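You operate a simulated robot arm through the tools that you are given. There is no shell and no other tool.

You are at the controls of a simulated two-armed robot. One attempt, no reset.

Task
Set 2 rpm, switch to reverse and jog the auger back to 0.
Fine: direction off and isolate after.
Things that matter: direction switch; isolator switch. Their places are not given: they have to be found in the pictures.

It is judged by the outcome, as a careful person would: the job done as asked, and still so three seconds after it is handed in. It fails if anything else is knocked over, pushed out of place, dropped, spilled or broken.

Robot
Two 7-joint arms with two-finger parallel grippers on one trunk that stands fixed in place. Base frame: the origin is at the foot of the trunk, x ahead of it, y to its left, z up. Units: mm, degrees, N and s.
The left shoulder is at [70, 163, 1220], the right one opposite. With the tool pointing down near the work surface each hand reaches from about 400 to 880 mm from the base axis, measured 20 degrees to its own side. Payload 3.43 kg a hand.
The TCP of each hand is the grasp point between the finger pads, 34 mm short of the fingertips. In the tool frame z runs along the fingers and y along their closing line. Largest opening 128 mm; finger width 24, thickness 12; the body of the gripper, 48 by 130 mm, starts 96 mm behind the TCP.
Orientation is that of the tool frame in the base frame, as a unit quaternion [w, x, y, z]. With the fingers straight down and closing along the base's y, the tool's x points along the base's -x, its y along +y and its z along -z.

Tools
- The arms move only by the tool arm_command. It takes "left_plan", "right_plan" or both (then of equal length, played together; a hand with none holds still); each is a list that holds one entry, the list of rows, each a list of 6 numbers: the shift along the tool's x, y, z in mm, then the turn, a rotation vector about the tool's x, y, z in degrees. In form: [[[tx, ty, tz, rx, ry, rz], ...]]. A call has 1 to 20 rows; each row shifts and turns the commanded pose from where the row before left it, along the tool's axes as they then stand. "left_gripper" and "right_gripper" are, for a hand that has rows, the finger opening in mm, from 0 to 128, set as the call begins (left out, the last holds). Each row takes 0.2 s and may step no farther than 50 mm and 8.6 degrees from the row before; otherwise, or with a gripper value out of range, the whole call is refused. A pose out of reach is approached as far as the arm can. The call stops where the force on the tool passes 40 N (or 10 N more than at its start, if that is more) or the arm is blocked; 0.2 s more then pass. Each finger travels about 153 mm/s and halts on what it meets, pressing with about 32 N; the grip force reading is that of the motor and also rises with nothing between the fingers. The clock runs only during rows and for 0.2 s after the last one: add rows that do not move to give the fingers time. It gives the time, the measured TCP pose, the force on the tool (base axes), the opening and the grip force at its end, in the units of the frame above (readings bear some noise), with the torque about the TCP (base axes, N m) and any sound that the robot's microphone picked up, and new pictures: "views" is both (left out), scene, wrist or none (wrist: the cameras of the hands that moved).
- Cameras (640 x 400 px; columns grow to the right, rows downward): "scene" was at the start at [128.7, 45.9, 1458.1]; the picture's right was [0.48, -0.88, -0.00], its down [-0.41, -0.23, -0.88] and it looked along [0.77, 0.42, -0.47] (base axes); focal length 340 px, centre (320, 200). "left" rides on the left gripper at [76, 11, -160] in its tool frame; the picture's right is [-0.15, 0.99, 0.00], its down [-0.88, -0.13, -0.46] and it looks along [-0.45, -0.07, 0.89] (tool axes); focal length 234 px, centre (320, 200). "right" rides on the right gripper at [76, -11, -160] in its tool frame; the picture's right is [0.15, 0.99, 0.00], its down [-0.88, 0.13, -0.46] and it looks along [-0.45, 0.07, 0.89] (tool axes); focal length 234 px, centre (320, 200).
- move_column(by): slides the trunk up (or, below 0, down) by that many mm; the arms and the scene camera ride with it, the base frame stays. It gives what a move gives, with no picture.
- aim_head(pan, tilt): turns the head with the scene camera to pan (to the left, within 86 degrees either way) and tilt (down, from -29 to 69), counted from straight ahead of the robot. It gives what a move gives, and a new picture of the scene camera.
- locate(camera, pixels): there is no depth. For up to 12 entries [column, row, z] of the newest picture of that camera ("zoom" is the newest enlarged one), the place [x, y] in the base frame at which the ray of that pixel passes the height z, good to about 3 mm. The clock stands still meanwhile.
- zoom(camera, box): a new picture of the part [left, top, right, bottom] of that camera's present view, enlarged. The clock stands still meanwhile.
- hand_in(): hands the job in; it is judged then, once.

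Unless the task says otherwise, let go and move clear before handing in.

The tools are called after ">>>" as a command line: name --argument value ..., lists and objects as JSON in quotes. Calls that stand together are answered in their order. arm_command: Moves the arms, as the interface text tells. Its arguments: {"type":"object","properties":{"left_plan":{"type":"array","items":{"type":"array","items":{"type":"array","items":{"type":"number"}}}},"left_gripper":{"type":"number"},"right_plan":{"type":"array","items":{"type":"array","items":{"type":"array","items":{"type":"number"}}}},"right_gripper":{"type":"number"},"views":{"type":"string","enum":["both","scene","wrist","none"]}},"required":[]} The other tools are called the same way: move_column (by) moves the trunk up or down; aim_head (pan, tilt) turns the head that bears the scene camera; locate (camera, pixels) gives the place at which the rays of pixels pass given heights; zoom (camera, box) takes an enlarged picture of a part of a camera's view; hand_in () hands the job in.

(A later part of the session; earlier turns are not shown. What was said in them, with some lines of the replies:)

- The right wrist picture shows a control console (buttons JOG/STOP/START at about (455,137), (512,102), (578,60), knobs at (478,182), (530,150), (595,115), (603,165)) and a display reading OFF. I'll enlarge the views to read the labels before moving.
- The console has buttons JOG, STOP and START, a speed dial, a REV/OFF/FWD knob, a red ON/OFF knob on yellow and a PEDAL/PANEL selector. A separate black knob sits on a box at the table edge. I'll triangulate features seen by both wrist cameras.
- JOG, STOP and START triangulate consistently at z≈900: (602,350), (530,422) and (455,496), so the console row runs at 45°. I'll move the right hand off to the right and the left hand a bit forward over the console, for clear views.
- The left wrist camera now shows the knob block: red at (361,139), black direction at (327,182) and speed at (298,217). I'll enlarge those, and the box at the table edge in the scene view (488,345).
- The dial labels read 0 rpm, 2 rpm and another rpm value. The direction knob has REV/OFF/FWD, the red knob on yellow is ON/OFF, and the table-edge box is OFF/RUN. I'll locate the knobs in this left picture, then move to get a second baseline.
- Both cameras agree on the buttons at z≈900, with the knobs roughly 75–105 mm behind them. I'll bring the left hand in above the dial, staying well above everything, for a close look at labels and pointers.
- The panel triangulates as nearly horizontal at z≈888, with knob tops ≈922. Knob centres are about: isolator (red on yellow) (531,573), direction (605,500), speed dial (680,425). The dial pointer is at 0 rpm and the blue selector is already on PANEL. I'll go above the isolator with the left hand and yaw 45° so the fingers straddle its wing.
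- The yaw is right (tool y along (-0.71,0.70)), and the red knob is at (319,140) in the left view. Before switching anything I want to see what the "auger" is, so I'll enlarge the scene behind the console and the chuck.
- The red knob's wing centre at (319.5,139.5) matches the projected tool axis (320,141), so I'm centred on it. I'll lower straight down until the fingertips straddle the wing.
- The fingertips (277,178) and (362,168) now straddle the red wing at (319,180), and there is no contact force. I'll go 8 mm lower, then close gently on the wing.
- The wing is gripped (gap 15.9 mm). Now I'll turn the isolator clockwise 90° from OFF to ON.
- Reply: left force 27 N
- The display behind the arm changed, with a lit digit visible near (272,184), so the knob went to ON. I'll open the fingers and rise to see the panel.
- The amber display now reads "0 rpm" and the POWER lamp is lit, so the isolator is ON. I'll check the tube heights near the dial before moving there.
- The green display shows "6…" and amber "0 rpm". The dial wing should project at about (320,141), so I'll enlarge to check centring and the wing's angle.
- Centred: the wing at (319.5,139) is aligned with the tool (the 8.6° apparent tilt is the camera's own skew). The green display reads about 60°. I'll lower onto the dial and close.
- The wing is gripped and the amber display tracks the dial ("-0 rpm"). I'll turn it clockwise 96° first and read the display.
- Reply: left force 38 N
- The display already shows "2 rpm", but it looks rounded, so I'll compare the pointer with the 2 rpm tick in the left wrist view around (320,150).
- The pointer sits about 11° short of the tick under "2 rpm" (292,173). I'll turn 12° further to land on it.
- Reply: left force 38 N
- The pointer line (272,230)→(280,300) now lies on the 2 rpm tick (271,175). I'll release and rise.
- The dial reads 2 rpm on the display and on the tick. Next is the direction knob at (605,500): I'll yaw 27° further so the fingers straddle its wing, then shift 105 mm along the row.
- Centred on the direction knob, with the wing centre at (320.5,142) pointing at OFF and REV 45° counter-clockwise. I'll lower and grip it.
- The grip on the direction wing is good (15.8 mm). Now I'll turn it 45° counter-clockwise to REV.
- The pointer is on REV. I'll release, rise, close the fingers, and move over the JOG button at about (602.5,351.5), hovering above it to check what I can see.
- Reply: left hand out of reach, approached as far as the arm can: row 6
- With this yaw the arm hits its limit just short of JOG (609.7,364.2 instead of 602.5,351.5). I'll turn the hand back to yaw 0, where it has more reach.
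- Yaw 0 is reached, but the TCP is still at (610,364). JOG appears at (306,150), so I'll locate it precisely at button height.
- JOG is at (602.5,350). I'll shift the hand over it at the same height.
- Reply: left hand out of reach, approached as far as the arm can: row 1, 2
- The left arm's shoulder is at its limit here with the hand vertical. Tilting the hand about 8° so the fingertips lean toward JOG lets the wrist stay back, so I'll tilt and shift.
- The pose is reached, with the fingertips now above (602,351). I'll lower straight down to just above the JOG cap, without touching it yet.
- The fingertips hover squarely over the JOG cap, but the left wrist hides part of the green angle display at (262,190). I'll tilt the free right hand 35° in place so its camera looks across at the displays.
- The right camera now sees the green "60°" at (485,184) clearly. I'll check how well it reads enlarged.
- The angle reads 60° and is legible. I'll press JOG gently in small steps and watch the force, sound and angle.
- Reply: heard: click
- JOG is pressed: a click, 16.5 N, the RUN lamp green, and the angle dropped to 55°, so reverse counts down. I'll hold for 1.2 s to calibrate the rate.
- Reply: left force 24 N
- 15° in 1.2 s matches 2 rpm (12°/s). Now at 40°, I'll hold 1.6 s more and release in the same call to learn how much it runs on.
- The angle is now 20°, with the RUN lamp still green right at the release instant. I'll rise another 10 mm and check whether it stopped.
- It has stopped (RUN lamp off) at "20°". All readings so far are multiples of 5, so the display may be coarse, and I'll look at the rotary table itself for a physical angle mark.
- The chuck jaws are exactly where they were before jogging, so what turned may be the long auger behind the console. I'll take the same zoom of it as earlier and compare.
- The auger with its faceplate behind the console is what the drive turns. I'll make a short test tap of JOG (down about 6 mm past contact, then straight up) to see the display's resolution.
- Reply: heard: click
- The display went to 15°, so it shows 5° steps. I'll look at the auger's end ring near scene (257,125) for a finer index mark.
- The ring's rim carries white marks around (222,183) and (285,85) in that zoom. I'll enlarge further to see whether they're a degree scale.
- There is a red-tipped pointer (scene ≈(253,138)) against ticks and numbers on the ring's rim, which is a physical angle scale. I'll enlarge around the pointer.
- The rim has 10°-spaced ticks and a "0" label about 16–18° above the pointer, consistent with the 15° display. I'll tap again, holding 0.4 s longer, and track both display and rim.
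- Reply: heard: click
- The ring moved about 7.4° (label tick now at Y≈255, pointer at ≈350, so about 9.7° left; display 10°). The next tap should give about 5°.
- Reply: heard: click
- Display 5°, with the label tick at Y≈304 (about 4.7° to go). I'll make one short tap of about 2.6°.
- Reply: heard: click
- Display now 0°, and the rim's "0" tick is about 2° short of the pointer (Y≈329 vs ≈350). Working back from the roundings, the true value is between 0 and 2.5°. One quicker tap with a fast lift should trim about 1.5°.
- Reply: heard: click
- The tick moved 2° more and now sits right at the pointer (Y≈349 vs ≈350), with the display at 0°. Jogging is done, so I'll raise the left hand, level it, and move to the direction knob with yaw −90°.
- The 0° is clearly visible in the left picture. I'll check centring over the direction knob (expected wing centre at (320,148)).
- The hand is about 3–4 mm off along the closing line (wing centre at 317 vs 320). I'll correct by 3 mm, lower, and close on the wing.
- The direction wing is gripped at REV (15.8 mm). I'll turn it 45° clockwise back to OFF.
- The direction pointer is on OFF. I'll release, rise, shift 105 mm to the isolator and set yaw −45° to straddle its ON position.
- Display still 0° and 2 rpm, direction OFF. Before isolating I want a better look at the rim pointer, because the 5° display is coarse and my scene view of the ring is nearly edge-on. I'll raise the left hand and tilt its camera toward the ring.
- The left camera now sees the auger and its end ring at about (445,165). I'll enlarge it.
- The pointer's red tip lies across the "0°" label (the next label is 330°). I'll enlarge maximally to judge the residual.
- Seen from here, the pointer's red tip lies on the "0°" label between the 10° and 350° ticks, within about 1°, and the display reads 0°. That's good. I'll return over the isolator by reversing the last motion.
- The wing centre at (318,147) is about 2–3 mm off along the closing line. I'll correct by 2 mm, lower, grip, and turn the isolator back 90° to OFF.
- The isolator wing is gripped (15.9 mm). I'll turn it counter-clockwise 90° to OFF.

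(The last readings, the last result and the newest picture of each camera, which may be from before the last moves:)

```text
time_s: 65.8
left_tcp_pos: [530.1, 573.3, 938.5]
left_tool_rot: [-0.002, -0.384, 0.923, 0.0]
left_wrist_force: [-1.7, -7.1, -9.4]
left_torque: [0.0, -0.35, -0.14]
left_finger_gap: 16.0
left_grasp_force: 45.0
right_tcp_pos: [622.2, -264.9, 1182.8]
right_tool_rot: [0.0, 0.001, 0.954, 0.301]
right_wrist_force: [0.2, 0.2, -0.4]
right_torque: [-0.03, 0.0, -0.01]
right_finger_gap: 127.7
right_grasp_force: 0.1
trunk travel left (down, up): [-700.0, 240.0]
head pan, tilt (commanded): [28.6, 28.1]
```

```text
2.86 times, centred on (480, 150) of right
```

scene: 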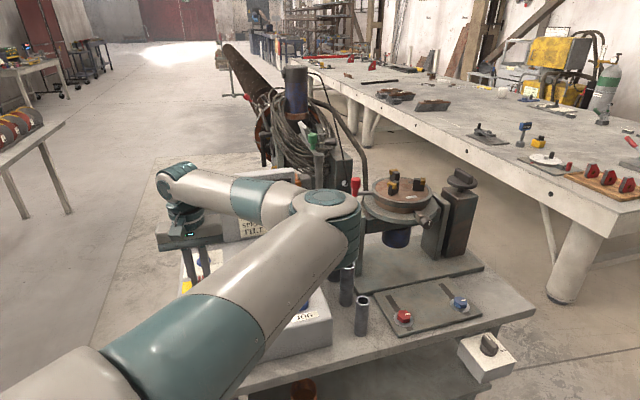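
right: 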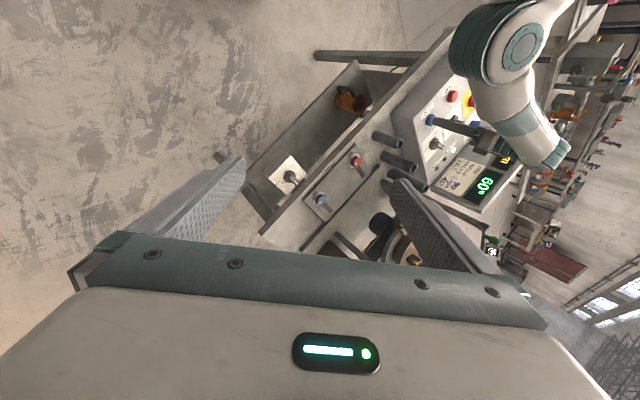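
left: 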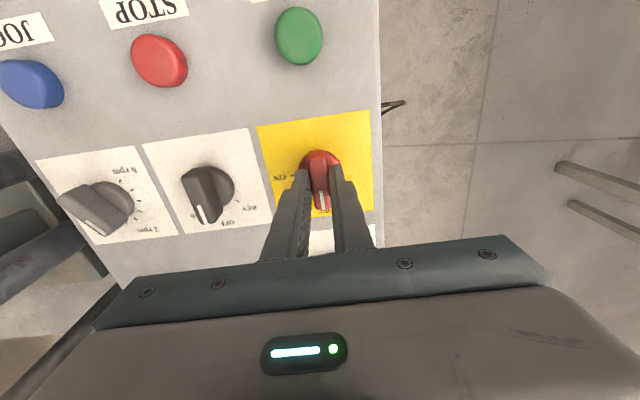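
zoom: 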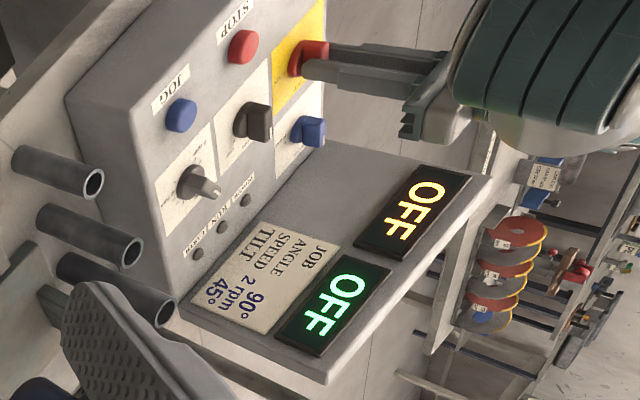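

Both displays read OFF and the lamps are out, so the machine is isolated. I'll release the knob and lift the left hand clear.

>>> arm_command --left_plan '[[[0, 0, 0, 0, 0, 0], [0, 0, 0, 0, 0, 0]]]' --left_gripper 60 --views "none"

>>> arm_command --left_plan '[[[0, 0, -30, 0, 0, 0], [0, 0, -40, 0, 0, 0], [0, 0, -40, 0, 0, 0], [0, 0, -45, 0, 0, 0], [0, 0, -45, 0, 0, 0], [0, 0, -45, 0, 0, 0]]]' --left_gripper 60

>>> zoom --camera "left" --box '[150, 60, 390, 210]'

>>> zoom --camera "right" --box '[400, 80, 560, 220]'

```text
time_s: 66.4
left_tcp_pos: [531.1, 574.1, 940.7]
left_tool_rot: [0.0, -0.383, 0.924, 0.001]
left_wrist_force: [0.0, 0.1, 0.1]
left_torque: [0.01, 0.01, 0.03]
left_finger_gap: 60.0
left_grasp_force: 0.0
right_tcp_pos: [621.2, -264.7, 1181.8]
right_tool_rot: [0.0, 0.0, 0.954, 0.3]
right_wrist_force: [-0.3, -0.4, 0.5]
right_torque: [0.01, 0.01, -0.01]
right_finger_gap: 127.9
right_grasp_force: 0.1
trunk travel left (down, up): [-700.0, 240.0]
head pan, tilt (commanded): [28.6, 28.1]
```

```text
time_s: 67.8
left_tcp_pos: [528.2, 573.0, 1185.1]
left_tool_rot: [0.0, -0.383, 0.924, 0.0]
left_wrist_force: [-0.9, -0.4, 0.0]
left_torque: [-0.01, 0.01, -0.03]
left_finger_gap: 60.0
left_grasp_force: 0.1
right_tcp_pos: [620.4, -264.9, 1182.5]
right_tool_rot: [0.0, 0.0, 0.954, 0.301]
right_wrist_force: [0.0, -0.7, 0.3]
right_torque: [0.01, 0.0, -0.02]
right_finger_gap: 128.0
right_grasp_force: 0.0
trunk travel left (down, up): [-700.0, 240.0]
head pan, tilt (commanded): [28.6, 28.1]
```

scene: 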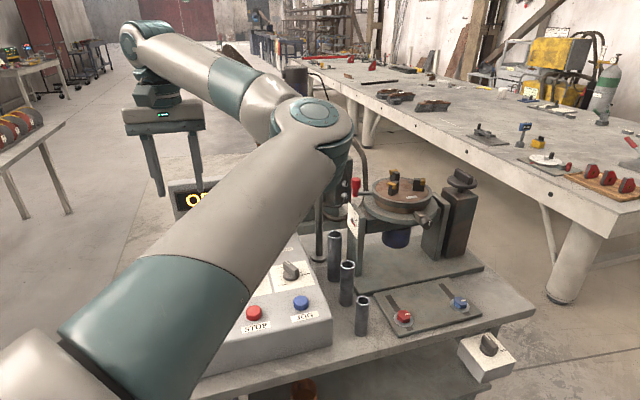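
left: 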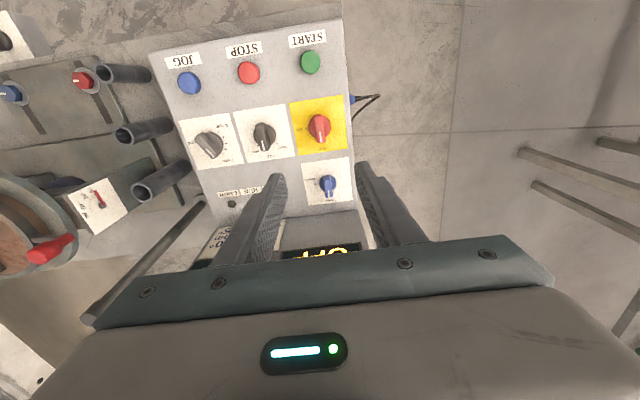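

```text
2.67 times, centred on (270, 135) of left
```

zoom: 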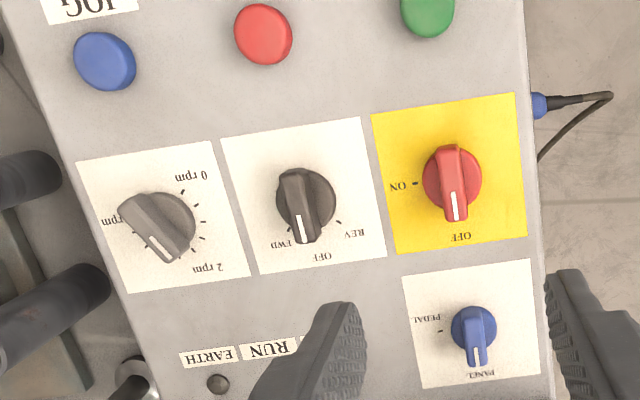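

```text
2.86 times, centred on (480, 150) of right
```

zoom: 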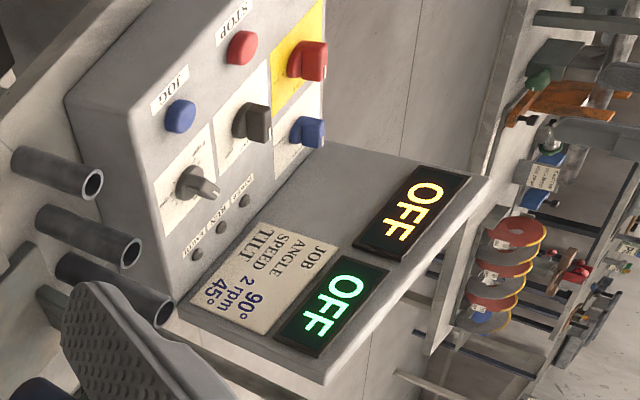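

The dial is on 2 rpm, the direction knob on OFF and the isolator on OFF. Both displays read OFF, the auger pointer sits at 0, and both hands are clear. I'm handing in.

>>> hand_in

```text
The job is handed in.
```

The auger is back at 0, with the direction switch off and the machine isolated. The job is handed in.

- **Isolator:** I turned the red switch on to power the console, then off at the end. Both displays read OFF and the lamps are out.
- **Speed:** the dial is set to 2 rpm and left there. The display read 2 rpm while powered.
- **Direction:** I switched to REV for the jog, then back to OFF before isolating.
- **Auger angle:** I jogged it from 60° down to a reading of 0°. That display only moves in 5° steps, so I also checked the pointer on the auger's end ring. It sits on the 0° label, but the auger could be 1–2° past zero.

I pressed only JOG, not START or STOP, and left the PEDAL/PANEL selector and the OFF/RUN box as they were. Nothing was knocked or moved, and both hands are clear of the console.
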